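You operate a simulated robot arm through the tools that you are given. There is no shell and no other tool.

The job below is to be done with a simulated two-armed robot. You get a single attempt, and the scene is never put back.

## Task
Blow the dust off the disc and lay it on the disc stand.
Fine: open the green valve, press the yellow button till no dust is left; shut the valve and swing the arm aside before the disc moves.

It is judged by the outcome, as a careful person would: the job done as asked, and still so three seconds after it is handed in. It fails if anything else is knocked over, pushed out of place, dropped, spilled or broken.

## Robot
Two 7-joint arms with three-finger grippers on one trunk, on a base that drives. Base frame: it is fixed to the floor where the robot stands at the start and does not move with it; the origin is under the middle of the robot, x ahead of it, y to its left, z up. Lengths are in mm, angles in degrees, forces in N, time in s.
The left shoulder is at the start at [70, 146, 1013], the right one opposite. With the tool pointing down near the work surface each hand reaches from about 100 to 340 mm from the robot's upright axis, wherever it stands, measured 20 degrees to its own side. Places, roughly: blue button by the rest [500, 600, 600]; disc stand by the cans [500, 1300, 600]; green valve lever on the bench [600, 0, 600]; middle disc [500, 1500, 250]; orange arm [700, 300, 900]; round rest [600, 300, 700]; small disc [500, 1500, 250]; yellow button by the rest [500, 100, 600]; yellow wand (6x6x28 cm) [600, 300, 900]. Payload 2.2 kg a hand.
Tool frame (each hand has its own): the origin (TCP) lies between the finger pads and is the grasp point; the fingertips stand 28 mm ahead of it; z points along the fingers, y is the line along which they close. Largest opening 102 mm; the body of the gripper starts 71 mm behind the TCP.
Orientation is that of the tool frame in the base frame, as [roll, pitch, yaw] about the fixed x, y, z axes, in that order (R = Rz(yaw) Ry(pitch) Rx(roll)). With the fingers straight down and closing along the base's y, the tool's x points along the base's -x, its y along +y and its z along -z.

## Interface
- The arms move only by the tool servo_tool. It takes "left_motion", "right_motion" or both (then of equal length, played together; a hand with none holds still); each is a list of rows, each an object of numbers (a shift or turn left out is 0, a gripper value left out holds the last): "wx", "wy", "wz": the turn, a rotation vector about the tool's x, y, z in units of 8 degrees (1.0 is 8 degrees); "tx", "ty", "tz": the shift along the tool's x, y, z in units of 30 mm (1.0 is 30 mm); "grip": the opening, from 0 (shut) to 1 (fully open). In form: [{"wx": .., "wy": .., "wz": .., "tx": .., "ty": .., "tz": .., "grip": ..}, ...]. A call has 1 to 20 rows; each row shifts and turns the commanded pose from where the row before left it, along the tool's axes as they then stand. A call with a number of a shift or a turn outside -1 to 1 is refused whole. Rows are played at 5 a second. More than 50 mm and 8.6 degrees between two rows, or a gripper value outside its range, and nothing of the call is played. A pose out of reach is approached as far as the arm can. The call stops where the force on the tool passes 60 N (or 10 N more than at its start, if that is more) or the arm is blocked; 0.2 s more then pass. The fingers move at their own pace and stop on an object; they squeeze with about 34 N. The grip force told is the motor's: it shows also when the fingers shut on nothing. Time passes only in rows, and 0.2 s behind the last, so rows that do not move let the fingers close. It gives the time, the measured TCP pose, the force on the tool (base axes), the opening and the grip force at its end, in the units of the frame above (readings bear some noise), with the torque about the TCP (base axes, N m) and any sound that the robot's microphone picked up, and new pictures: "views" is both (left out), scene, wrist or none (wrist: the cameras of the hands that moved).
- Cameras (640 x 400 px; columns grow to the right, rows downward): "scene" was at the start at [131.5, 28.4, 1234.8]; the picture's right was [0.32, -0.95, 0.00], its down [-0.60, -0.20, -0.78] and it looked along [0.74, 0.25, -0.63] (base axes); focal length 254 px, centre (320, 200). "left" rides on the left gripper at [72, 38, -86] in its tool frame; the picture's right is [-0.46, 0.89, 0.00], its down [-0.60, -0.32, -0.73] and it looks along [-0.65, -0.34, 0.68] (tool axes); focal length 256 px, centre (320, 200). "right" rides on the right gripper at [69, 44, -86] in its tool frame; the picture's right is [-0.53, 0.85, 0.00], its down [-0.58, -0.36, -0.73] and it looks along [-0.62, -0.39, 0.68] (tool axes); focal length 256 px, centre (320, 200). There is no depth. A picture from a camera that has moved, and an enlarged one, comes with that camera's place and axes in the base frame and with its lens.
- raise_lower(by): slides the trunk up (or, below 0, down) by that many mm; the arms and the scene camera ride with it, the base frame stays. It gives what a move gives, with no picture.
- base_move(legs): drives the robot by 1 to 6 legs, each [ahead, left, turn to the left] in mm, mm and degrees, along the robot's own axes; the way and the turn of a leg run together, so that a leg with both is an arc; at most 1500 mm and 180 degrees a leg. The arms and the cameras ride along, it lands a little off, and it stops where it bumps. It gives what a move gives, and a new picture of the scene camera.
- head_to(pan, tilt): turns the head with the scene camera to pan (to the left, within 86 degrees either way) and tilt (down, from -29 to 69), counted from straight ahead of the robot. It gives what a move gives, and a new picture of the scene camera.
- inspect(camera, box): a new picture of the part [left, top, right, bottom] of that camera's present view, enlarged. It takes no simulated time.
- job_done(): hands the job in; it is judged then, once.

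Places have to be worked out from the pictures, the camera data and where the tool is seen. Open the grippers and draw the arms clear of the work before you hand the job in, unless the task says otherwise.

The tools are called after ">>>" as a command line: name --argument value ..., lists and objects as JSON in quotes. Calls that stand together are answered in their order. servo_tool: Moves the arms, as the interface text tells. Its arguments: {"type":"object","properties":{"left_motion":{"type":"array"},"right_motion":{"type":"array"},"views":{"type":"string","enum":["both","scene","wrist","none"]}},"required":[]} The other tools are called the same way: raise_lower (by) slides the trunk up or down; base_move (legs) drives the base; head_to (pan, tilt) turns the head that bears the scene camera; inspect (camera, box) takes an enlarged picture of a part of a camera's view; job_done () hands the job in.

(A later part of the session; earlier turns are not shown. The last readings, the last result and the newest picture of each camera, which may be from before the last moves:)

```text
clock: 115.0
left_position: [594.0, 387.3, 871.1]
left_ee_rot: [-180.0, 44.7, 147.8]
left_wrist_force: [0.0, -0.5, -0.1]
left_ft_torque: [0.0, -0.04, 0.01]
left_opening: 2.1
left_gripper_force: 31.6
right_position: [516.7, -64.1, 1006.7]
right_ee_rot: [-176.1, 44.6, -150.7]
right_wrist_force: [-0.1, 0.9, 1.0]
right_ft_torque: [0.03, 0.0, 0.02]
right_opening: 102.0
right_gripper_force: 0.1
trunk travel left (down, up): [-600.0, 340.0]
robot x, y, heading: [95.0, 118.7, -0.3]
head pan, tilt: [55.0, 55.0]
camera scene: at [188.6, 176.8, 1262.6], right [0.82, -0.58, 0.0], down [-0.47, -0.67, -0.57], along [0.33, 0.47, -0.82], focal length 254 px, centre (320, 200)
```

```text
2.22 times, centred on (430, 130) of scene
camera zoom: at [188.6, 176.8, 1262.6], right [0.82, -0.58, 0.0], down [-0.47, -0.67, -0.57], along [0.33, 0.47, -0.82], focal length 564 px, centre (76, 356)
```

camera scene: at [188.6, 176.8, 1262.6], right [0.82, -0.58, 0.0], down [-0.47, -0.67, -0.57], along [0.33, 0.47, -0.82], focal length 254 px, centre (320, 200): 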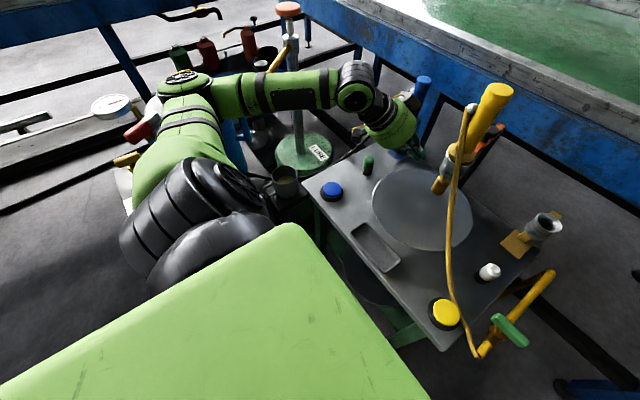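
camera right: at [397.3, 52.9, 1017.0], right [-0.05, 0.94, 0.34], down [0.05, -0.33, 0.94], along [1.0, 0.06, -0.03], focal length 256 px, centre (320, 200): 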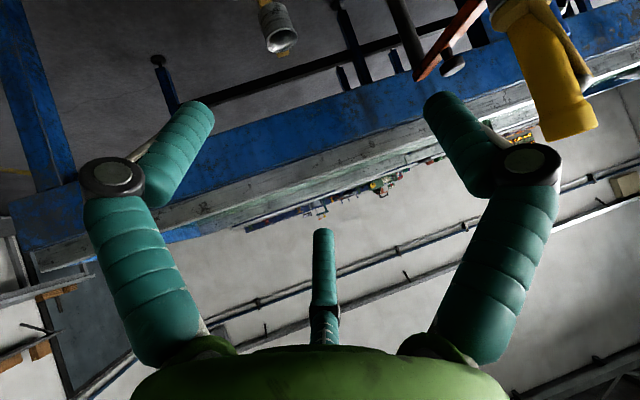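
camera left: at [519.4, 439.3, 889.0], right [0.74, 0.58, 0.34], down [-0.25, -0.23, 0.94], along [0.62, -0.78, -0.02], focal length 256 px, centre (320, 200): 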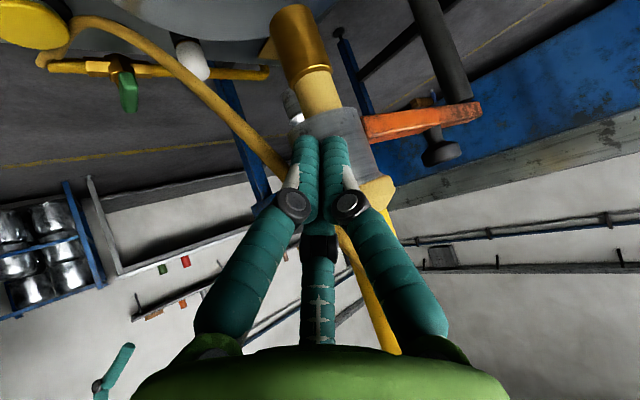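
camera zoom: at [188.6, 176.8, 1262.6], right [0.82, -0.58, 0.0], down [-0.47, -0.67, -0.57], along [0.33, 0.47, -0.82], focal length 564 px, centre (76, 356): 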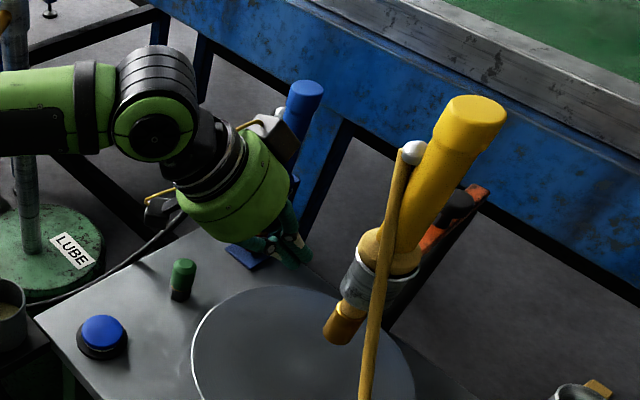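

Elbow is around y≈585, well clear of the bin. I make contact and push the first 10°.

>>> servo_tool --left_motion '[{"tx": -0.22, "ty": -0.17, "tz": 0.22}, {"tx": -0.27, "ty": -0.5, "tz": 0.26}, {"tx": -0.26, "ty": -0.49, "tz": 0.26}]' --views "both"

>>> inspect --camera "scene" --box '[300, 40, 560, 220]'

```text
clock: 115.8
left_position: [601.2, 340.4, 870.5]
left_ee_rot: [-179.9, 44.7, 147.8]
left_wrist_force: [-0.5, 0.0, -0.7]
left_ft_torque: [0.03, -0.02, -0.03]
left_opening: 2.0
left_gripper_force: 31.0
right_position: [516.9, -64.4, 1005.4]
right_ee_rot: [-176.3, 44.7, -150.8]
right_wrist_force: [0.0, -0.1, -0.1]
right_ft_torque: [0.01, 0.01, 0.05]
right_opening: 102.0
right_gripper_force: 0.1
trunk travel left (down, up): [-600.0, 340.0]
robot x, y, heading: [94.6, 118.0, -0.1]
head pan, tilt: [55.0, 55.0]
camera scene: at [188.8, 176.4, 1262.6], right [0.82, -0.58, 0.0], down [-0.47, -0.67, -0.57], along [0.33, 0.47, -0.82], focal length 254 px, centre (320, 200)
camera left: at [528.9, 430.8, 880.8], right [0.75, 0.57, 0.33], down [-0.24, -0.22, 0.94], along [0.61, -0.79, -0.03], focal length 256 px, centre (320, 200)
```

scene: 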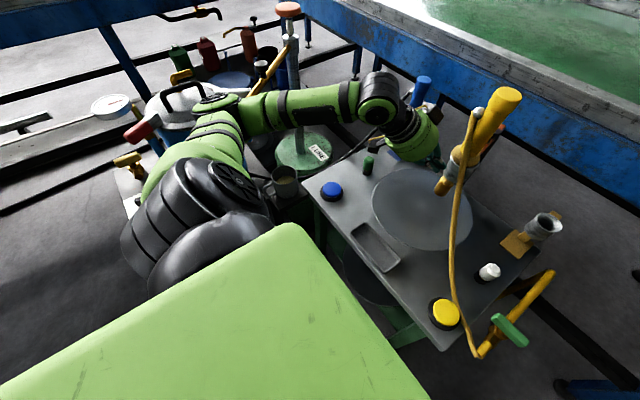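
left: 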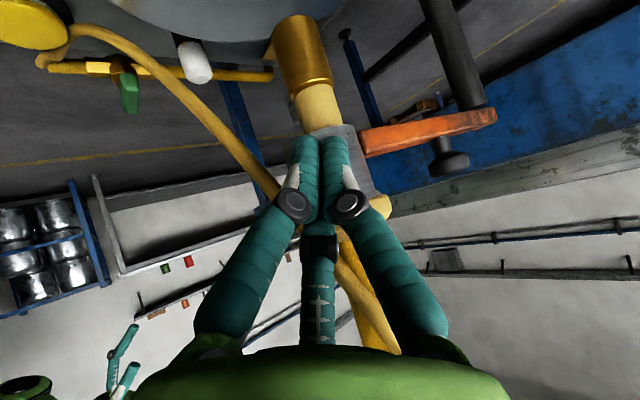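

```text
2.22 times, centred on (430, 130) of scene
camera zoom: at [188.8, 176.4, 1262.6], right [0.82, -0.58, 0.0], down [-0.47, -0.67, -0.57], along [0.33, 0.47, -0.82], focal length 564 px, centre (76, 356)
```

zoom: 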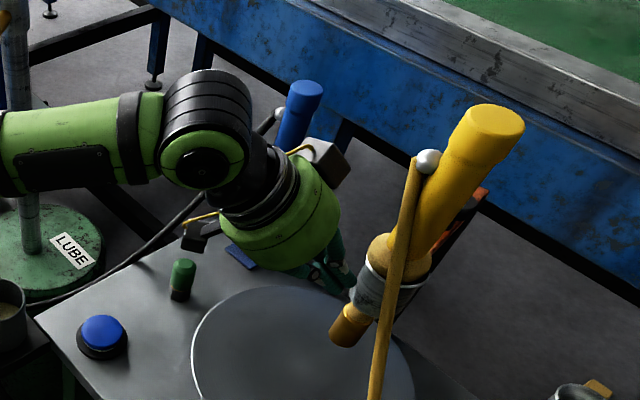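

The arm is swinging freely with no sway and near-zero force. I continue along the arc to ~210°.

>>> servo_tool --left_motion '[{"tx": -0.33, "ty": -0.41, "tz": 0.32}, {"tx": -0.33, "ty": -0.41, "tz": 0.32}, {"tx": -0.37, "ty": -0.34, "tz": 0.37}, {"tx": -0.37, "ty": -0.34, "tz": 0.37}]' --views "both"

>>> inspect --camera "scene" --box '[300, 40, 560, 220]'

```text
clock: 116.8
left_position: [627.6, 270.1, 870.0]
left_ee_rot: [180.0, 44.7, 147.8]
left_wrist_force: [-0.1, 0.6, 1.1]
left_ft_torque: [0.01, 0.0, 0.01]
left_opening: 2.1
left_gripper_force: 32.1
right_position: [516.3, -65.7, 1005.8]
right_ee_rot: [-176.3, 44.7, -150.8]
right_wrist_force: [0.1, -0.8, -0.6]
right_ft_torque: [-0.01, 0.03, 0.04]
right_opening: 101.9
right_gripper_force: 0.0
trunk travel left (down, up): [-600.0, 340.0]
robot x, y, heading: [96.8, 115.6, -0.3]
head pan, tilt: [55.0, 55.0]
camera scene: at [189.2, 176.0, 1262.6], right [0.82, -0.58, 0.0], down [-0.47, -0.67, -0.57], along [0.33, 0.47, -0.82], focal length 254 px, centre (320, 200)
camera left: at [555.5, 361.0, 881.5], right [0.75, 0.57, 0.33], down [-0.24, -0.22, 0.94], along [0.61, -0.79, -0.03], focal length 256 px, centre (320, 200)
```

scene: 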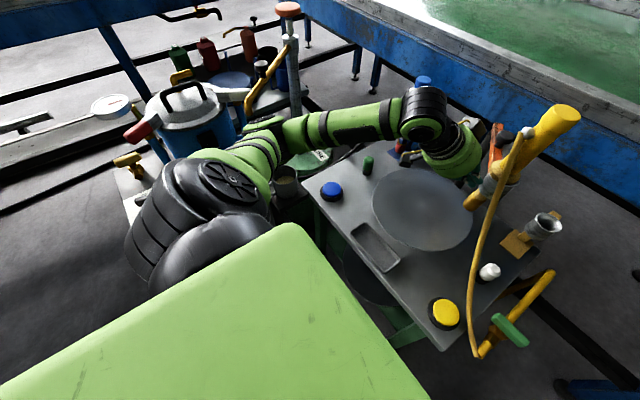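
left: 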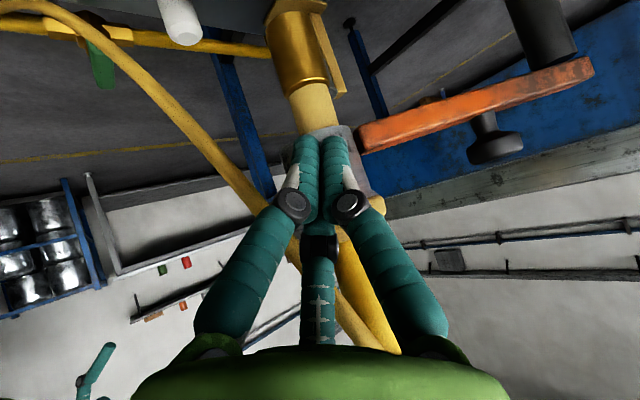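

```text
2.22 times, centred on (430, 130) of scene
camera zoom: at [189.2, 176.0, 1262.6], right [0.82, -0.58, 0.0], down [-0.47, -0.67, -0.57], along [0.33, 0.47, -0.82], focal length 564 px, centre (76, 356)
```

zoom: 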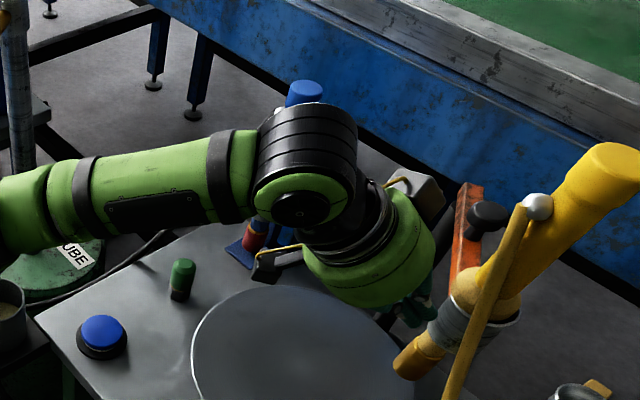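

Arm is at ~30° of swing, smooth. I continue to ~230°.

>>> servo_tool --left_motion '[{"tx": -0.41, "ty": -0.24, "tz": 0.4}, {"tx": -0.41, "ty": -0.24, "tz": 0.4}, {"tx": -0.43, "ty": -0.13, "tz": 0.42}, {"tx": -0.43, "ty": -0.13, "tz": 0.42}]' --views "both"

>>> inspect --camera "scene" --box '[380, 40, 640, 220]'

```text
clock: 117.8
left_position: [676.0, 214.3, 871.1]
left_ee_rot: [179.9, 44.7, 147.6]
left_wrist_force: [0.2, 0.7, 1.0]
left_ft_torque: [0.06, 0.03, 0.03]
left_opening: 2.2
left_gripper_force: 31.2
right_position: [517.5, -64.7, 1004.8]
right_ee_rot: [-176.2, 44.8, -150.7]
right_wrist_force: [0.8, -0.3, -0.3]
right_ft_torque: [-0.02, 0.03, -0.01]
right_opening: 102.0
right_gripper_force: 0.1
trunk travel left (down, up): [-600.0, 340.0]
robot x, y, heading: [97.0, 122.2, -0.5]
head pan, tilt: [55.0, 55.0]
camera scene: at [188.6, 176.2, 1262.7], right [0.82, -0.58, 0.0], down [-0.47, -0.67, -0.57], along [0.33, 0.47, -0.82], focal length 254 px, centre (320, 200)
camera left: at [602.5, 305.2, 882.5], right [0.75, 0.57, 0.33], down [-0.24, -0.22, 0.94], along [0.61, -0.79, -0.03], focal length 256 px, centre (320, 200)
```

scene: 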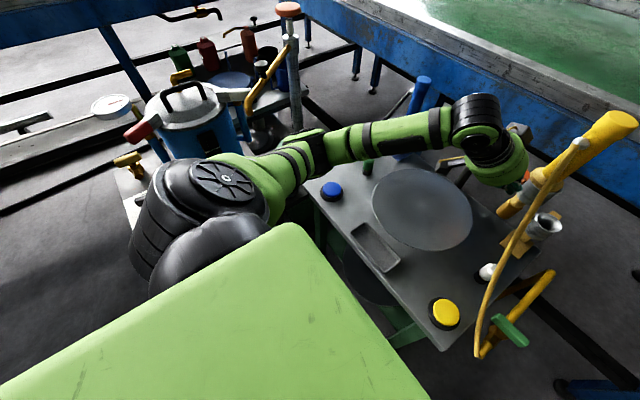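
left: 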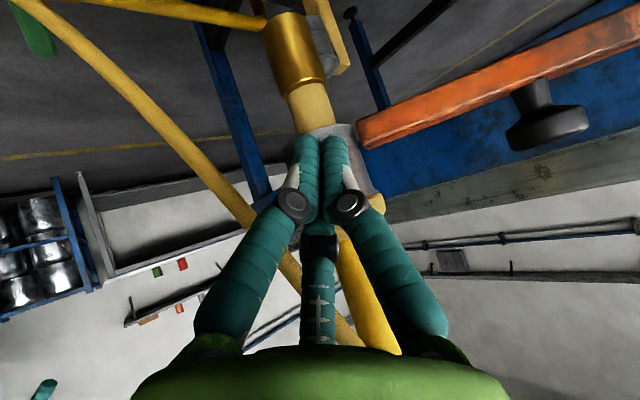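

```text
2.22 times, centred on (510, 130) of scene
camera zoom: at [188.6, 176.2, 1262.7], right [0.82, -0.58, 0.0], down [-0.47, -0.67, -0.57], along [0.33, 0.47, -0.82], focal length 564 px, centre (-102, 356)
```

zoom: 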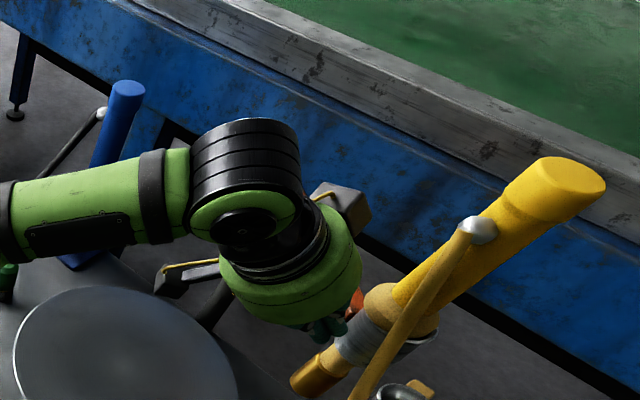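

Wand is at ~50° of swing and upright. I push on to ~245° so it stands well clear of the disc, keeping short of the empty holder.

>>> servo_tool --left_motion '[{"tx": -0.43, "ty": -0.03, "tz": 0.43}, {"tx": -0.43, "ty": -0.03, "tz": 0.43}, {"tx": -0.43, "ty": 0.08, "tz": 0.43}]' --views "both"

>>> inspect --camera "scene" --box '[380, 40, 640, 220]'

```text
clock: 118.3
left_position: [692.4, 220.6, 867.6]
left_ee_rot: [178.8, 43.0, 148.7]
left_wrist_force: [-5.3, 15.7, -2.4]
left_ft_torque: [-0.93, -0.43, -0.56]
left_opening: 1.7
left_gripper_force: 31.1
right_position: [513.8, -59.2, 1006.9]
right_ee_rot: [-176.0, 44.7, -150.2]
right_wrist_force: [0.2, 0.1, 0.5]
right_ft_torque: [0.04, -0.03, 0.07]
right_opening: 101.9
right_gripper_force: 0.0
trunk travel left (down, up): [-600.0, 340.0]
robot x, y, heading: [98.0, 119.7, 0.2]
head pan, tilt: [55.0, 55.0]
stopped in row 2 (left hand): the force on the tool passed its limit at 76 N (the readings are from after the stop); the commanded pose is now the measured one
camera scene: at [183.2, 179.7, 1263.1], right [0.82, -0.57, 0.0], down [-0.47, -0.67, -0.57], along [0.33, 0.47, -0.82], focal length 254 px, centre (320, 200)
camera left: at [616.9, 308.1, 882.2], right [0.74, 0.58, 0.33], down [-0.22, -0.26, 0.94], along [0.64, -0.77, -0.06], focal length 256 px, centre (320, 200)
```

scene: 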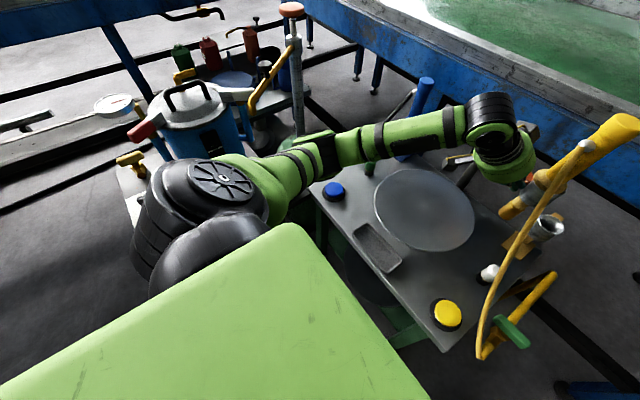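
left: 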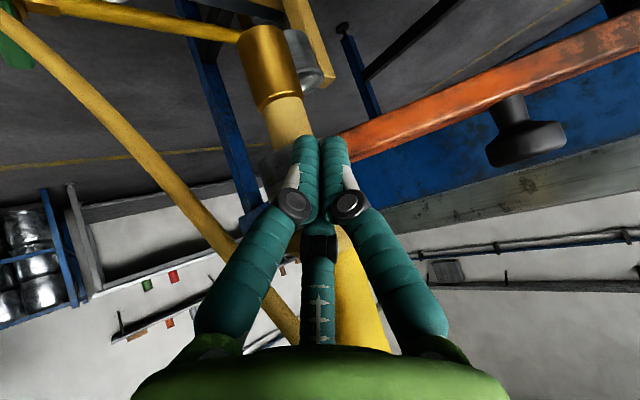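

```text
2.22 times, centred on (510, 130) of scene
camera zoom: at [183.2, 179.7, 1263.1], right [0.82, -0.57, 0.0], down [-0.47, -0.67, -0.57], along [0.33, 0.47, -0.82], focal length 564 px, centre (-102, 356)
```

zoom: 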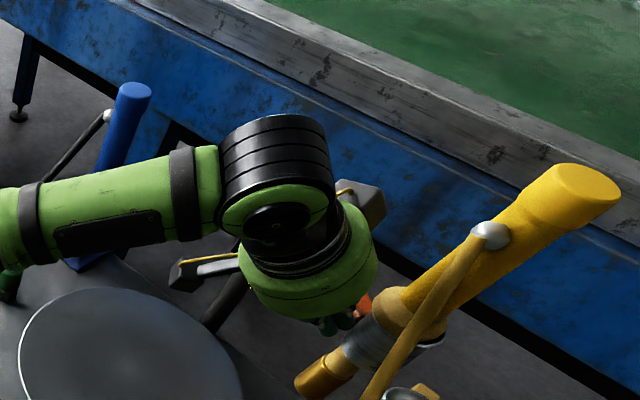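

The force limit tripped: the arm seems to be at its end stop (~55° swung). I back the left hand off along its approach direction and check clearance.

>>> servo_tool --left_motion '[{"tx": 0.5, "tz": -0.5}, {"tx": 0.5, "tz": -0.5, "ty": 0.2}, {"tz": -1}, {"tz": -1}, {"tz": -1}, {"tz": -1}]' --views "scene"

>>> head_to --pan 15 --tilt 45

```text
clock: 119.7
left_position: [589.4, 279.6, 955.2]
left_ee_rot: [179.4, 43.3, 148.2]
left_wrist_force: [-0.5, 0.6, 0.4]
left_ft_torque: [0.03, -0.01, 0.02]
left_opening: 2.0
left_gripper_force: 31.7
right_position: [516.4, -62.1, 1006.1]
right_ee_rot: [-176.2, 44.8, -150.4]
right_wrist_force: [-0.5, -0.1, -0.3]
right_ft_torque: [-0.01, -0.01, 0.0]
right_opening: 102.0
right_gripper_force: 0.1
trunk travel left (down, up): [-600.0, 340.0]
robot x, y, heading: [96.5, 117.9, -0.3]
head pan, tilt: [55.0, 55.0]
camera scene: at [186.9, 177.8, 1262.7], right [0.82, -0.57, 0.0], down [-0.47, -0.67, -0.57], along [0.33, 0.47, -0.82], focal length 254 px, centre (320, 200)
```

scene: 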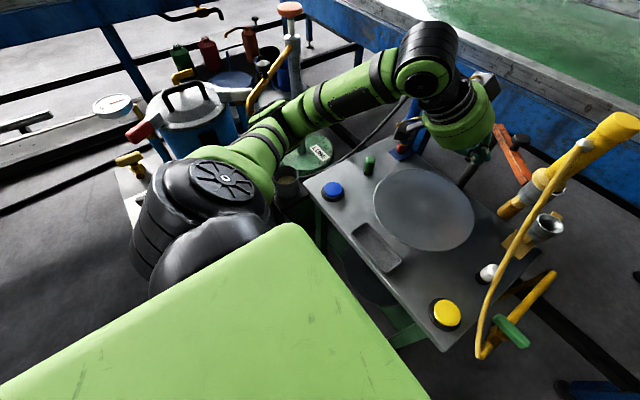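

```text
clock: 120.8
left_position: [590.0, 280.3, 954.4]
left_ee_rot: [179.3, 43.3, 148.3]
left_wrist_force: [-0.2, -1.1, 1.0]
left_ft_torque: [-0.01, -0.02, 0.0]
left_opening: 2.2
left_gripper_force: 31.4
right_position: [518.1, -62.9, 1005.4]
right_ee_rot: [-176.1, 44.7, -150.5]
right_wrist_force: [-0.4, 0.3, 0.1]
right_ft_torque: [0.01, 0.01, 0.04]
right_opening: 102.2
right_gripper_force: 0.2
trunk travel left (down, up): [-600.0, 340.0]
robot x, y, heading: [97.3, 120.0, -0.4]
head pan, tilt: [15.0, 45.0]
camera scene: at [224.9, 139.7, 1276.0], right [0.26, -0.97, 0.0], down [-0.68, -0.18, -0.71], along [0.68, 0.18, -0.71], focal length 254 px, centre (320, 200)
```

scene: 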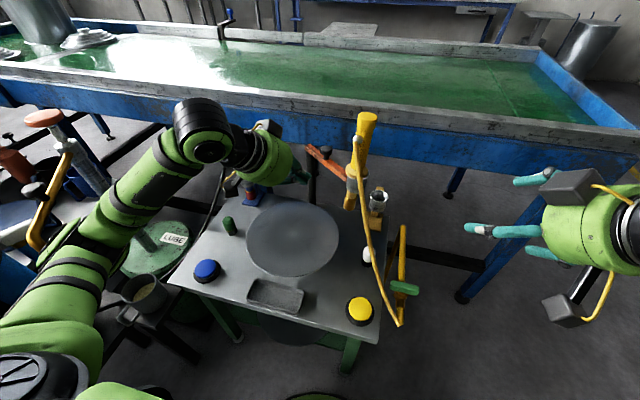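

The arm is swung aside: wand now right of the disc, hose off the disc. I zoom to verify.

>>> inspect --camera "scene" --box '[230, 90, 450, 310]'

```text
1.82 times, centred on (340, 200) of scene
camera zoom: at [224.9, 139.7, 1276.0], right [0.26, -0.97, 0.0], down [-0.68, -0.18, -0.71], along [0.68, 0.18, -0.71], focal length 461 px, centre (284, 200)
```

zoom: 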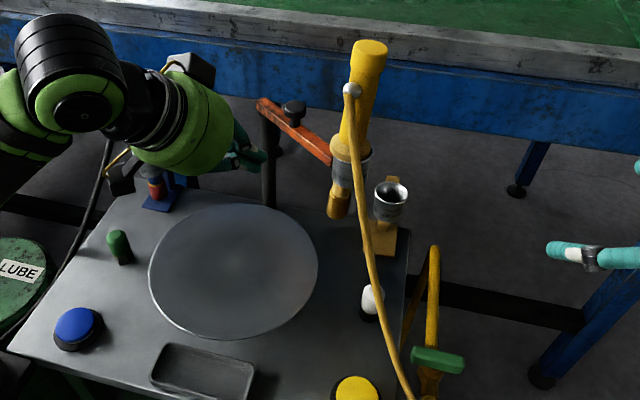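

Everything's as wanted there. Before touching the disc I survey the stand: I retract the left hand, drive back and to the left, and look.

>>> servo_tool --left_motion '[{"tz": -1}, {"tz": -1}, {"tz": -1}, {"tz": -1}]' --views "none"

>>> base_move --legs '[[-450, 0, 0], [0, 700, 0]]'

>>> head_to --pan 25 --tilt 35

```text
clock: 121.8
left_position: [521.1, 324.5, 1043.9]
left_ee_rot: [179.5, 43.3, 148.2]
left_wrist_force: [0.2, 0.4, 0.5]
left_ft_torque: [-0.03, -0.03, 0.0]
left_opening: 1.9
left_gripper_force: 31.1
right_position: [516.7, -61.0, 1007.1]
right_ee_rot: [-176.1, 44.8, -150.3]
right_wrist_force: [0.5, 0.0, 0.2]
right_ft_torque: [0.01, -0.01, 0.0]
right_opening: 102.1
right_gripper_force: 0.0
trunk travel left (down, up): [-600.0, 340.0]
robot x, y, heading: [96.5, 118.9, -0.1]
head pan, tilt: [15.0, 45.0]
```

```text
clock: 128.0
left_position: [66.8, 1030.5, 1043.0]
left_ee_rot: [179.4, 43.3, 148.6]
left_wrist_force: [0.4, 0.0, -0.1]
left_ft_torque: [-0.01, 0.01, -0.01]
left_opening: 2.1
left_gripper_force: 31.2
right_position: [64.3, 645.2, 1004.5]
right_ee_rot: [-176.2, 44.6, -150.1]
right_wrist_force: [-0.7, 0.7, 0.0]
right_ft_torque: [-0.01, 0.0, -0.02]
right_opening: 102.0
right_gripper_force: 0.1
trunk travel left (down, up): [-600.0, 340.0]
robot x, y, heading: [-358.7, 819.5, 0.6]
head pan, tilt: [15.0, 45.0]
camera scene: at [-229.1, 844.7, 1276.0], right [0.26, -0.96, 0.0], down [-0.68, -0.19, -0.71], along [0.68, 0.19, -0.71], focal length 254 px, centre (320, 200)
```

scene: 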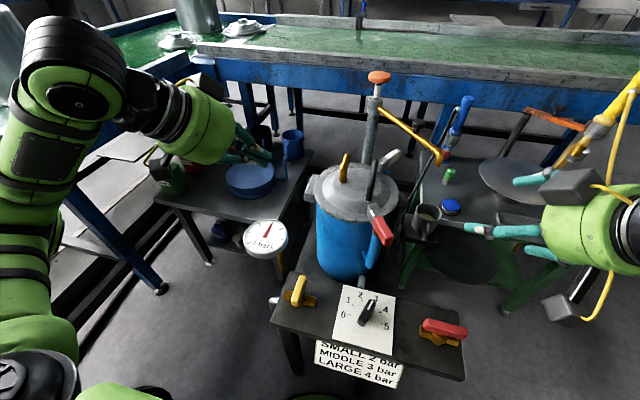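

```text
clock: 128.7
left_position: [65.4, 1030.9, 1045.1]
left_ee_rot: [179.5, 43.3, 148.5]
left_wrist_force: [-0.4, -0.1, 0.3]
left_ft_torque: [-0.03, 0.02, -0.02]
left_opening: 2.3
left_gripper_force: 31.4
right_position: [64.2, 645.2, 1004.9]
right_ee_rot: [-176.3, 44.7, -150.1]
right_wrist_force: [0.4, 0.1, -0.4]
right_ft_torque: [-0.02, 0.02, 0.02]
right_opening: 102.0
right_gripper_force: 0.0
trunk travel left (down, up): [-600.0, 340.0]
robot x, y, heading: [-355.7, 822.4, 0.3]
head pan, tilt: [25.0, 35.0]
camera scene: at [-227.9, 861.0, 1290.8], right [0.43, -0.9, 0.0], down [-0.52, -0.25, -0.82], along [0.74, 0.35, -0.57], focal length 254 px, centre (320, 200)
```

scene: 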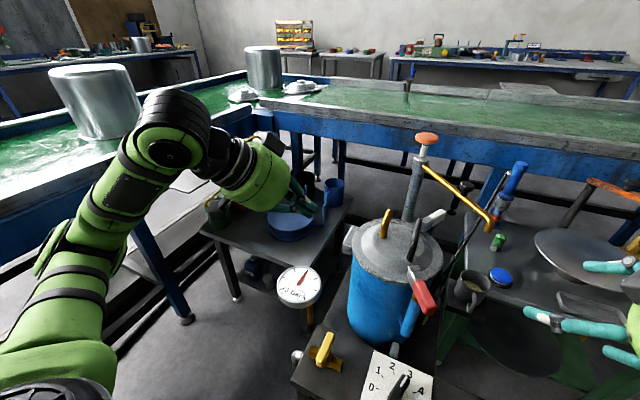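

The stand is the blue round piece on the small grey table by the cans. I zoom in.

>>> inspect --camera "scene" --box '[180, 140, 440, 340]'

>>> inspect --camera "scene" --box '[240, 220, 480, 400]'

>>> inspect --camera "left" --box '[0, 0, 640, 400]'

```text
2.00 times, centred on (310, 240) of scene
camera zoom: at [-227.9, 861.0, 1290.8], right [0.43, -0.9, 0.0], down [-0.52, -0.25, -0.82], along [0.74, 0.35, -0.57], focal length 507 px, centre (340, 120)
```

zoom: 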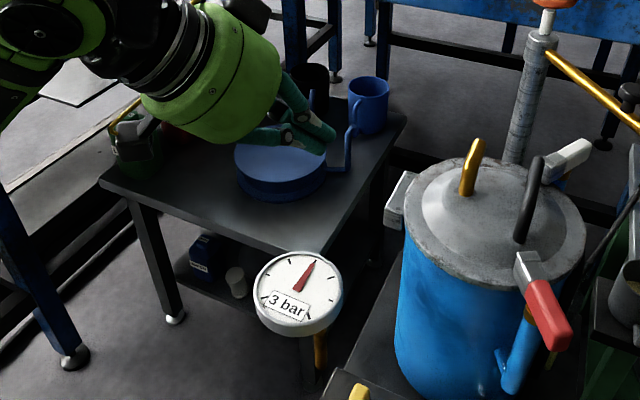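

```text
2.22 times, centred on (360, 310) of scene
camera zoom: at [-227.9, 861.0, 1290.8], right [0.43, -0.9, 0.0], down [-0.52, -0.25, -0.82], along [0.74, 0.35, -0.57], focal length 564 px, centre (231, -44)
```

zoom: 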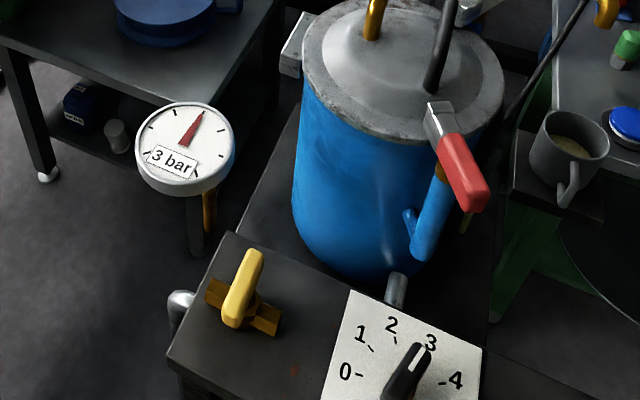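

```text
1.00 times, centred on (320, 200) of left (not enlarged: the box is as wide or as high as the picture)
camera zoom: at [-8.8, 1119.9, 1056.8], right [0.74, 0.58, 0.33], down [-0.22, -0.25, 0.94], along [0.63, -0.77, -0.06], focal length 256 px, centre (320, 200)
```

zoom: 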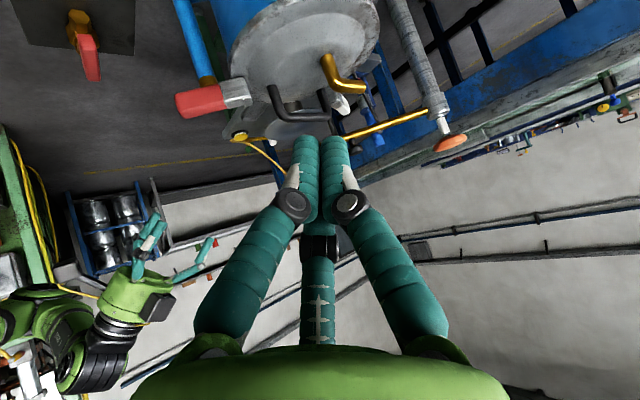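

The sheet there concerns a pressure setting the task doesn't ask for; I leave it. Stand ≈[495, 1345], drum ~160 mm wide on a small table. I drive back behind the bench and prepare the right hand for a flat rim grasp.

>>> base_move --legs '[[0, -560, 0]]'

>>> servo_tool --right_motion '[{"wy": -1}, {"wy": -1}, {"wy": -1}, {"wy": -1}, {"wy": -1}, {"wy": -0.6}]' --views "scene"

```text
clock: 131.9
left_position: [70.0, 459.0, 1043.4]
left_ee_rot: [179.3, 43.3, 149.3]
left_wrist_force: [0.3, -0.1, -0.1]
left_ft_torque: [0.0, -0.04, -0.02]
left_opening: 2.0
left_gripper_force: 31.7
right_position: [72.0, 74.1, 1006.0]
right_ee_rot: [-176.2, 44.7, -149.6]
right_wrist_force: [-0.1, -0.7, 0.3]
right_ft_torque: [0.02, 0.01, -0.01]
right_opening: 101.7
right_gripper_force: 0.0
trunk travel left (down, up): [-600.0, 340.0]
robot x, y, heading: [-353.8, 248.7, 0.8]
head pan, tilt: [25.0, 35.0]
camera scene: at [-222.6, 287.0, 1290.9], right [0.44, -0.9, 0.0], down [-0.52, -0.25, -0.82], along [0.74, 0.36, -0.57], focal length 254 px, centre (320, 200)
```

scene: 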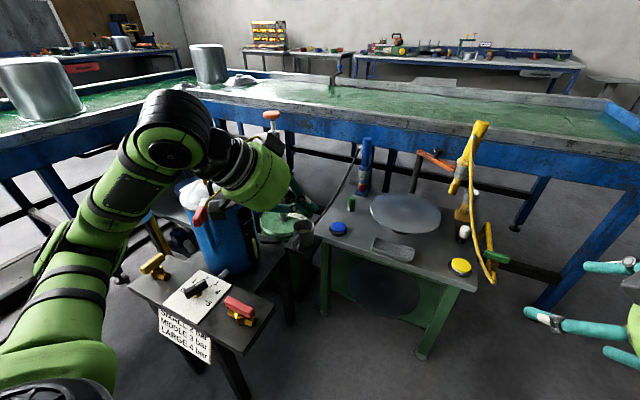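

```text
clock: 133.3
left_position: [71.5, 457.8, 1042.6]
left_ee_rot: [179.3, 43.1, 149.0]
left_wrist_force: [-0.4, -0.3, 0.1]
left_ft_torque: [0.06, 0.01, -0.04]
left_opening: 2.1
left_gripper_force: 31.7
right_position: [131.5, 63.7, 1022.1]
right_ee_rot: [-93.1, 87.2, -65.4]
right_wrist_force: [0.1, 0.4, -0.4]
right_ft_torque: [0.03, 0.05, 0.03]
right_opening: 102.1
right_gripper_force: 0.0
right hand out of reach, approached as far as the arm can: row 1, 2, 3, 4, 5
trunk travel left (down, up): [-600.0, 340.0]
robot x, y, heading: [-350.4, 249.2, 0.7]
head pan, tilt: [25.0, 35.0]
camera scene: at [-222.5, 285.8, 1290.9], right [0.44, -0.9, 0.0], down [-0.52, -0.25, -0.82], along [0.74, 0.36, -0.57], focal length 254 px, centre (320, 200)
```

scene: 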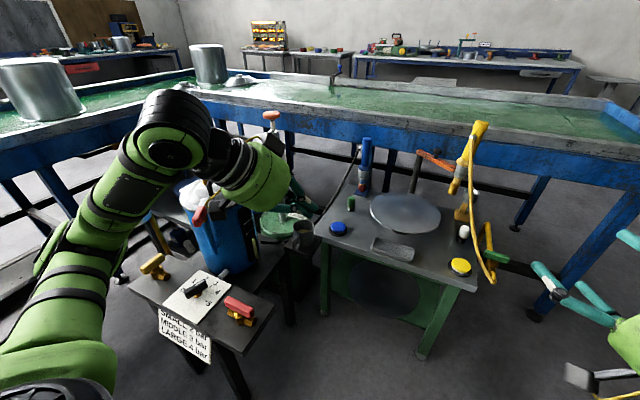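

The right hand is level, pointing 28° left. I now roll it 90° so the fingers close vertically.

>>> servo_tool --right_motion '[{"wz": 1}, {"wz": 1}, {"wz": 1}, {"wz": 1}, {"wz": 1}, {"wz": 1}, {"wz": 1}, {"wz": 1}, {"wz": 1}, {"wz": 1}, {"wz": 1}, {"wz": 0.25}]' --views "both"

```text
clock: 135.9
left_position: [69.5, 460.1, 1043.1]
left_ee_rot: [179.4, 43.1, 149.2]
left_wrist_force: [-0.2, 1.1, 0.7]
left_ft_torque: [0.0, 0.02, -0.02]
left_opening: 2.5
left_gripper_force: 30.9
right_position: [131.1, 66.1, 1020.5]
right_ee_rot: [90.3, 2.7, 117.8]
right_wrist_force: [-0.5, -0.1, 0.1]
right_ft_torque: [-0.03, 0.0, -0.04]
right_opening: 101.7
right_gripper_force: 0.1
trunk travel left (down, up): [-600.0, 340.0]
robot x, y, heading: [-354.5, 251.1, 1.0]
head pan, tilt: [25.0, 35.0]
camera scene: at [-222.6, 286.8, 1290.9], right [0.44, -0.9, 0.0], down [-0.52, -0.25, -0.82], along [0.74, 0.36, -0.57], focal length 254 px, centre (320, 200)
camera right: at [21.6, 88.0, 1062.8], right [0.24, -0.44, 0.87], down [-0.37, -0.87, -0.33], along [0.9, -0.25, -0.37], focal length 256 px, centre (320, 200)
```

scene: 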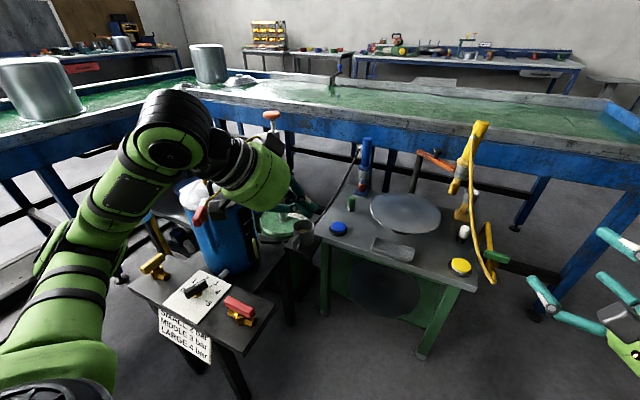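
right: 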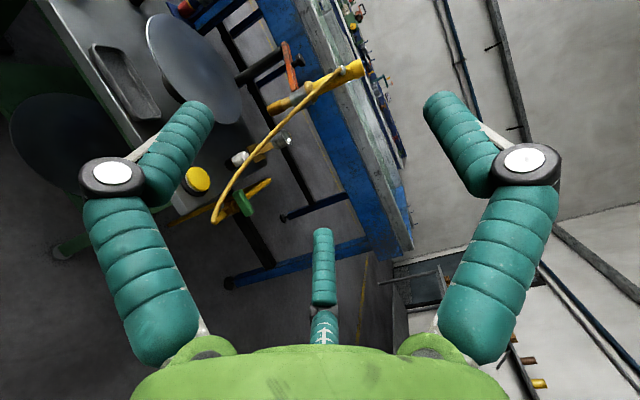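

Roll succeeded; fingers now close vertically (thumb on top). I bring the arm to its grasp pose relative to the body, then lower the trunk 250 mm.

>>> servo_tool --right_motion '[{"tx": 0.5, "tz": 0.8}, {"tx": 0.5, "tz": 0.8}, {"tx": 0.5, "tz": 0.8}, {"tx": 0.5, "tz": 0.8}, {"tx": 0.6, "tz": 0.8}, {}]' --left_motion '[{"tz": -0.5}, {"tz": -0.5}, {}, {}, {}, {}]' --views "none"

>>> raise_lower --by -250

>>> base_move --legs '[[200, 100, 0]]'

```text
clock: 137.3
left_position: [52.7, 468.9, 1066.0]
left_ee_rot: [179.3, 43.4, 149.1]
left_wrist_force: [-0.1, 0.2, 0.8]
left_ft_torque: [0.05, 0.04, 0.04]
left_opening: 2.0
left_gripper_force: 31.3
right_position: [200.3, 190.0, 1016.6]
right_ee_rot: [90.5, 2.7, 117.7]
right_wrist_force: [-0.1, -0.1, 0.4]
right_ft_torque: [0.0, 0.0, 0.04]
right_opening: 101.9
right_gripper_force: 0.0
trunk travel left (down, up): [-600.0, 340.0]
robot x, y, heading: [-348.6, 246.9, 1.0]
head pan, tilt: [25.0, 35.0]
```

```text
clock: 139.9
left_position: [53.5, 469.9, 814.6]
left_ee_rot: [179.4, 43.3, 149.2]
left_wrist_force: [0.0, -0.5, -0.1]
left_ft_torque: [-0.04, 0.01, -0.02]
left_opening: 2.1
left_gripper_force: 31.6
right_position: [200.2, 190.5, 767.2]
right_ee_rot: [90.4, 2.8, 117.8]
right_wrist_force: [-0.6, 0.0, 0.5]
right_ft_torque: [-0.01, -0.01, -0.02]
right_opening: 101.8
right_gripper_force: 0.1
trunk travel left (down, up): [-350.0, 590.0]
robot x, y, heading: [-353.2, 245.3, 0.7]
head pan, tilt: [25.0, 35.0]
```

```text
clock: 141.5
left_position: [217.3, 554.6, 806.8]
left_ee_rot: [178.3, 42.1, 147.6]
left_wrist_force: [-0.1, 0.0, 0.8]
left_ft_torque: [0.02, 0.01, 0.0]
left_opening: 2.2
left_gripper_force: 31.1
right_position: [370.3, 279.3, 769.9]
right_ee_rot: [90.1, 2.7, 117.9]
right_wrist_force: [0.1, -0.3, 0.5]
right_ft_torque: [-0.04, 0.02, 0.0]
right_opening: 101.9
right_gripper_force: 0.1
trunk travel left (down, up): [-350.0, 590.0]
robot x, y, heading: [-179.1, 338.6, 0.6]
head pan, tilt: [25.0, 35.0]
stopped in leg 1: the robot was blocked; the commanded pose is now the measured one
camera scene: at [-54.7, 374.3, 1042.4], right [0.44, -0.9, 0.0], down [-0.51, -0.25, -0.82], along [0.74, 0.36, -0.57], focal length 254 px, centre (320, 200)
```

scene: 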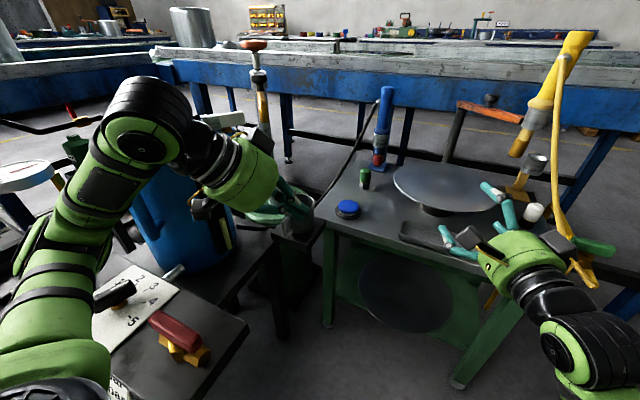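

The robot bumped something on its left (pressure table side). I back off to the right and rear immediately.

>>> base_move --legs '[[-60, -80, 0]]'

>>> head_to --pan 60 --tilt 45

```text
clock: 142.7
left_position: [164.2, 472.7, 804.3]
left_ee_rot: [179.1, 41.9, 148.1]
left_wrist_force: [-0.3, 0.1, 0.6]
left_ft_torque: [0.02, -0.03, 0.06]
left_opening: 1.9
left_gripper_force: 31.3
right_position: [316.9, 198.2, 764.9]
right_ee_rot: [90.4, 2.7, 117.9]
right_wrist_force: [0.0, 0.0, 0.9]
right_ft_torque: [0.02, 0.04, -0.01]
right_opening: 102.0
right_gripper_force: 0.0
trunk travel left (down, up): [-350.0, 590.0]
robot x, y, heading: [-234.0, 253.8, 0.9]
head pan, tilt: [25.0, 35.0]
camera scene: at [-107.5, 293.8, 1041.0], right [0.44, -0.9, 0.0], down [-0.52, -0.25, -0.82], along [0.74, 0.36, -0.57], focal length 254 px, centre (320, 200)
```

scene: 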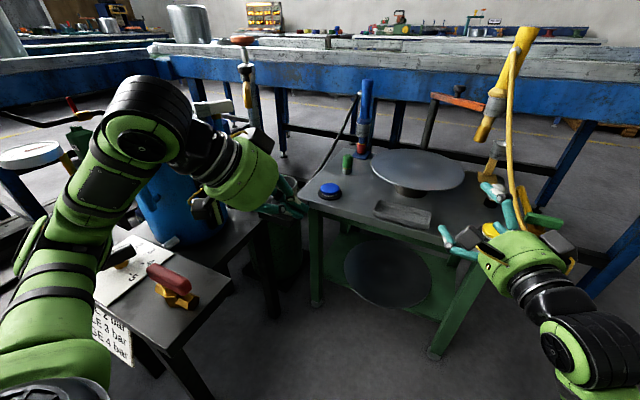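

```text
clock: 143.7
left_position: [163.6, 473.9, 803.8]
left_ee_rot: [179.1, 42.0, 148.2]
left_wrist_force: [-0.5, 0.0, -0.4]
left_ft_torque: [-0.02, -0.02, -0.01]
left_opening: 2.1
left_gripper_force: 31.2
right_position: [316.2, 199.3, 765.5]
right_ee_rot: [90.5, 2.7, 117.9]
right_wrist_force: [0.7, 0.1, -0.1]
right_ft_torque: [-0.02, 0.04, -0.01]
right_opening: 102.1
right_gripper_force: 0.0
trunk travel left (down, up): [-350.0, 590.0]
robot x, y, heading: [-236.8, 254.6, 0.9]
head pan, tilt: [60.0, 45.0]
camera scene: at [-146.7, 326.9, 1026.1], right [0.87, -0.49, 0.0], down [-0.34, -0.62, -0.71], along [0.34, 0.62, -0.71], focal length 254 px, centre (320, 200)
```

scene: 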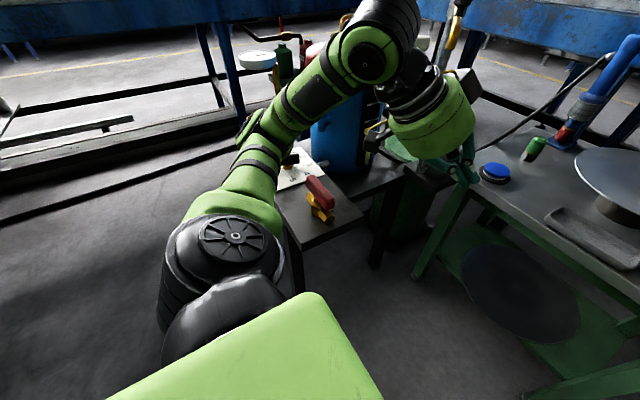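

I tuck the left arm back to its safe elbow-high posture (tool down, raised), since its low elbow is what swept over that table.

>>> servo_tool --left_motion '[{"wy": 0.9}, {"wy": 0.9}, {"wy": 0.9}, {"wy": 0.9}, {"wy": 0.9}, {"wy": 0.8}, {"tz": -1}, {"tz": -1}, {"tz": -1}, {"tz": -1}]' --views "scene"

```text
clock: 145.9
left_position: [162.7, 471.4, 927.7]
left_ee_rot: [179.2, -0.5, 148.6]
left_wrist_force: [-0.7, 0.4, -0.2]
left_ft_torque: [0.03, -0.02, 0.02]
left_opening: 2.2
left_gripper_force: 31.1
right_position: [316.1, 198.7, 766.6]
right_ee_rot: [90.4, 2.7, 118.0]
right_wrist_force: [-0.7, -0.2, 0.4]
right_ft_torque: [-0.02, -0.02, -0.02]
right_opening: 102.0
right_gripper_force: 0.0
trunk travel left (down, up): [-350.0, 590.0]
robot x, y, heading: [-235.0, 251.4, 1.0]
head pan, tilt: [60.0, 45.0]
camera scene: at [-147.4, 326.4, 1026.1], right [0.87, -0.49, 0.0], down [-0.34, -0.62, -0.71], along [0.34, 0.62, -0.71], focal length 254 px, centre (320, 200)
```

scene: 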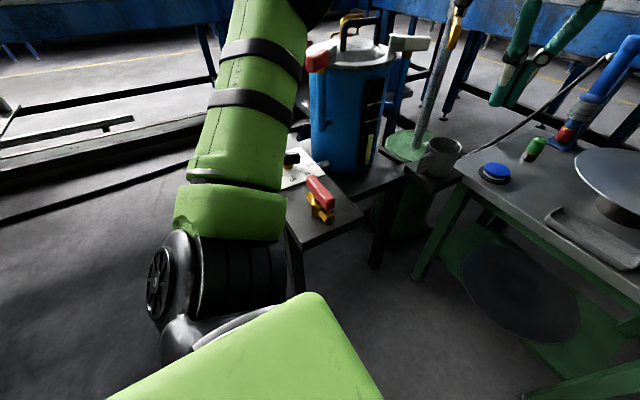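

>>> inspect --camera "scene" --box '[260, 20, 500, 260]'

>>> base_move --legs '[[0, -150, 0]]'

>>> inspect --camera "scene" --box '[140, 0, 460, 240]'

```text
1.67 times, centred on (380, 140) of scene
camera zoom: at [-147.4, 326.4, 1026.1], right [0.87, -0.49, 0.0], down [-0.34, -0.62, -0.71], along [0.34, 0.62, -0.71], focal length 423 px, centre (220, 300)
```

zoom: 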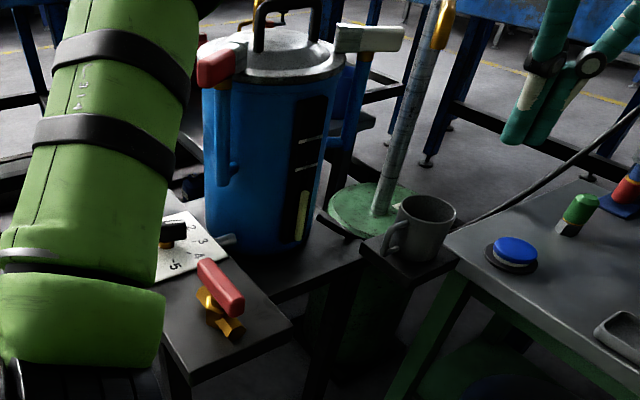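

```text
clock: 147.3
left_position: [166.3, 321.1, 925.1]
left_ee_rot: [179.4, -0.6, 148.7]
left_wrist_force: [0.2, -0.7, -0.4]
left_ft_torque: [0.01, -0.04, 0.03]
left_opening: 2.1
left_gripper_force: 31.1
right_position: [319.0, 47.6, 764.9]
right_ee_rot: [90.5, 2.7, 117.9]
right_wrist_force: [-0.4, -0.1, -0.5]
right_ft_torque: [0.04, -0.03, 0.03]
right_opening: 102.0
right_gripper_force: 0.1
trunk travel left (down, up): [-350.0, 590.0]
robot x, y, heading: [-233.8, 107.4, 1.3]
head pan, tilt: [60.0, 45.0]
camera scene: at [-144.3, 176.7, 1026.1], right [0.87, -0.49, 0.0], down [-0.34, -0.62, -0.71], along [0.34, 0.62, -0.71], focal length 254 px, centre (320, 200)
```

scene: 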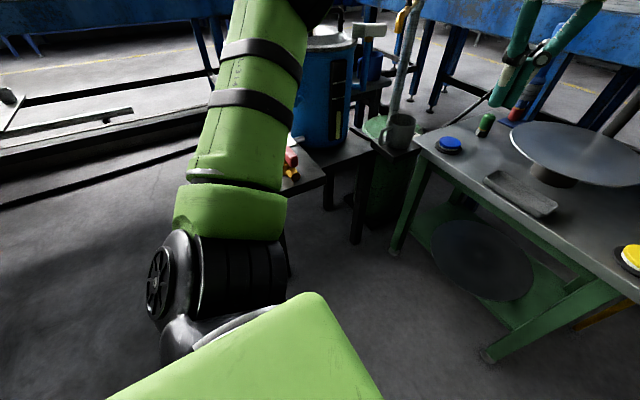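

```text
1.67 times, centred on (300, 120) of scene
camera zoom: at [-144.3, 176.7, 1026.1], right [0.87, -0.49, 0.0], down [-0.34, -0.62, -0.71], along [0.34, 0.62, -0.71], focal length 423 px, centre (353, 333)
```

zoom: 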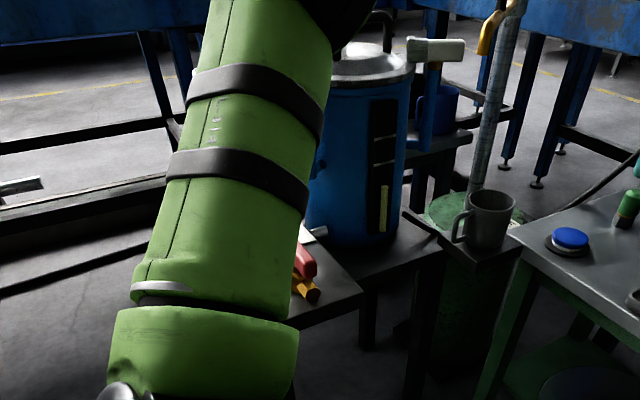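

Nothing on that table looks displaced. The pressure-table corner limits me to y≲290, so I reposition the right arm relative to the body for a base at about (20, 250).

>>> servo_tool --right_motion '[{"tx": 0.65, "tz": 0.18, "ty": -0.3}, {"tx": 0.65, "tz": 0.18, "ty": -0.3}, {"tx": 0.65, "tz": 0.18, "ty": -0.3}, {"tx": 0.65, "tz": 0.18, "ty": -0.3}, {"tx": 0.65, "tz": 0.18, "ty": -0.3}, {}]' --views "none"

>>> base_move --legs '[[0, 140, -1]]'

>>> head_to --pan 5 --tilt 30

>>> inspect --camera "right" --box '[0, 0, 640, 400]'

```text
clock: 147.9
left_position: [165.6, 322.4, 925.4]
left_ee_rot: [179.4, -0.4, 148.6]
left_wrist_force: [0.7, 0.3, -1.1]
left_ft_torque: [0.0, -0.06, 0.02]
left_opening: 2.2
left_gripper_force: 31.3
right_position: [324.1, 39.6, 715.8]
right_ee_rot: [95.0, 13.7, 115.5]
right_wrist_force: [0.4, 0.6, -0.1]
right_ft_torque: [-0.02, 0.02, 0.0]
right_opening: 102.2
right_gripper_force: 0.0
right hand out of reach, approached as far as the arm can: row 3
trunk travel left (down, up): [-350.0, 590.0]
robot x, y, heading: [-235.4, 107.4, 0.5]
head pan, tilt: [60.0, 45.0]
stopped in row 3 (right hand): the arm was blocked; the commanded pose is now the measured one
```

```text
clock: 149.3
left_position: [168.3, 454.8, 925.7]
left_ee_rot: [179.3, -0.5, 147.6]
left_wrist_force: [0.8, 0.6, 0.3]
left_ft_torque: [-0.06, -0.01, -0.02]
left_opening: 2.0
left_gripper_force: 31.6
right_position: [320.8, 168.6, 715.0]
right_ee_rot: [95.1, 13.7, 114.4]
right_wrist_force: [-0.4, 0.5, 0.2]
right_ft_torque: [0.02, 0.0, -0.03]
right_opening: 101.8
right_gripper_force: 0.1
trunk travel left (down, up): [-350.0, 590.0]
robot x, y, heading: [-237.2, 244.3, -0.0]
head pan, tilt: [60.0, 45.0]
camera scene: at [-144.0, 314.8, 1026.0], right [0.86, -0.5, 0.0], down [-0.35, -0.61, -0.71], along [0.35, 0.61, -0.71], focal length 254 px, centre (320, 200)
```

scene: 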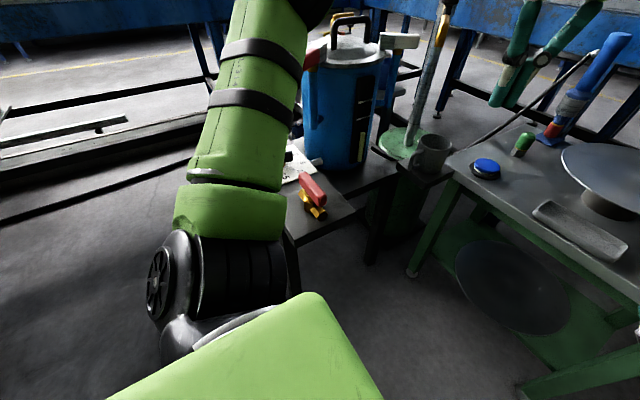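

```text
clock: 150.5
left_position: [168.8, 453.8, 926.4]
left_ee_rot: [179.4, -0.4, 147.5]
left_wrist_force: [0.6, 0.3, 0.3]
left_ft_torque: [-0.01, -0.01, -0.01]
left_opening: 2.2
left_gripper_force: 31.9
right_position: [320.2, 168.9, 714.8]
right_ee_rot: [95.1, 13.7, 114.4]
right_wrist_force: [-0.9, -0.2, -0.2]
right_ft_torque: [0.01, -0.03, -0.03]
right_opening: 102.2
right_gripper_force: 0.1
trunk travel left (down, up): [-350.0, 590.0]
robot x, y, heading: [-237.2, 242.8, -0.0]
head pan, tilt: [5.0, 30.0]
camera scene: at [-94.7, 251.6, 1048.6], right [0.09, -1.0, 0.0], down [-0.5, -0.04, -0.87], along [0.86, 0.07, -0.5], focal length 254 px, centre (320, 200)
```

scene: 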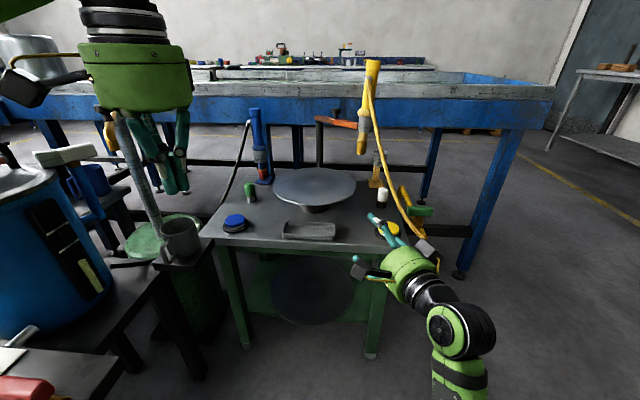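

```text
1.00 times, centred on (320, 200) of right (not enlarged: the box is as wide or as high as the picture)
camera zoom: at [213.1, 206.5, 749.0], right [0.2, -0.26, 0.94], down [-0.43, -0.89, -0.15], along [0.88, -0.38, -0.29], focal length 256 px, centre (320, 200)
```

zoom: 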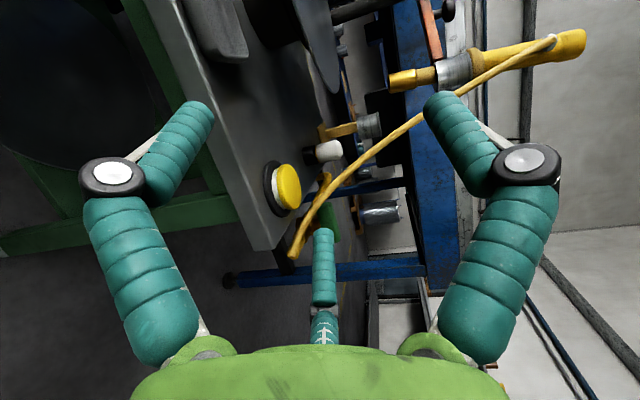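

The arm blocked again in that folded pose. I re-level the tool while extending it forward, which unfolds the elbow.

>>> servo_tool --right_motion '[{"tz": 0.7, "wz": 0.5, "wx": -0.2}, {"tz": 0.7, "wz": 0.5, "wx": -0.2}, {"tz": 0.7, "wz": 0.5, "wx": -0.2}, {"tz": 0.7, "wz": 0.2}, {}]' --views "scene"

```text
clock: 151.7
left_position: [168.3, 453.4, 925.8]
left_ee_rot: [179.5, -0.5, 147.5]
left_wrist_force: [0.2, 0.5, -0.5]
left_ft_torque: [0.0, 0.03, 0.01]
left_opening: 2.0
left_gripper_force: 31.8
right_position: [397.8, 201.9, 712.8]
right_ee_rot: [90.1, 0.1, 113.9]
right_wrist_force: [0.3, 0.4, -0.5]
right_ft_torque: [-0.01, -0.04, 0.02]
right_opening: 101.9
right_gripper_force: 0.0
trunk travel left (down, up): [-350.0, 590.0]
robot x, y, heading: [-233.6, 244.3, -0.2]
head pan, tilt: [5.0, 30.0]
camera scene: at [-94.8, 251.5, 1048.7], right [0.09, -1.0, 0.0], down [-0.5, -0.04, -0.87], along [0.86, 0.07, -0.5], focal length 254 px, centre (320, 200)
```

scene: 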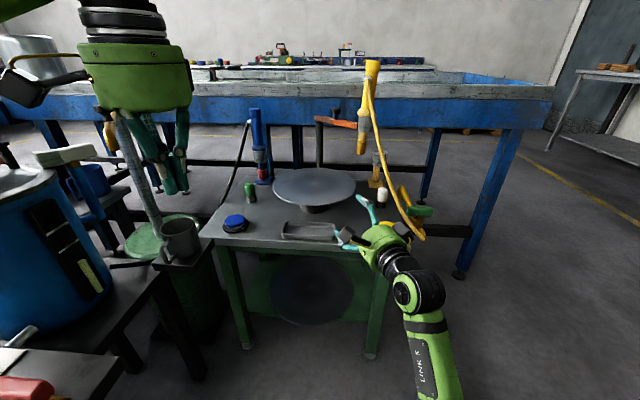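

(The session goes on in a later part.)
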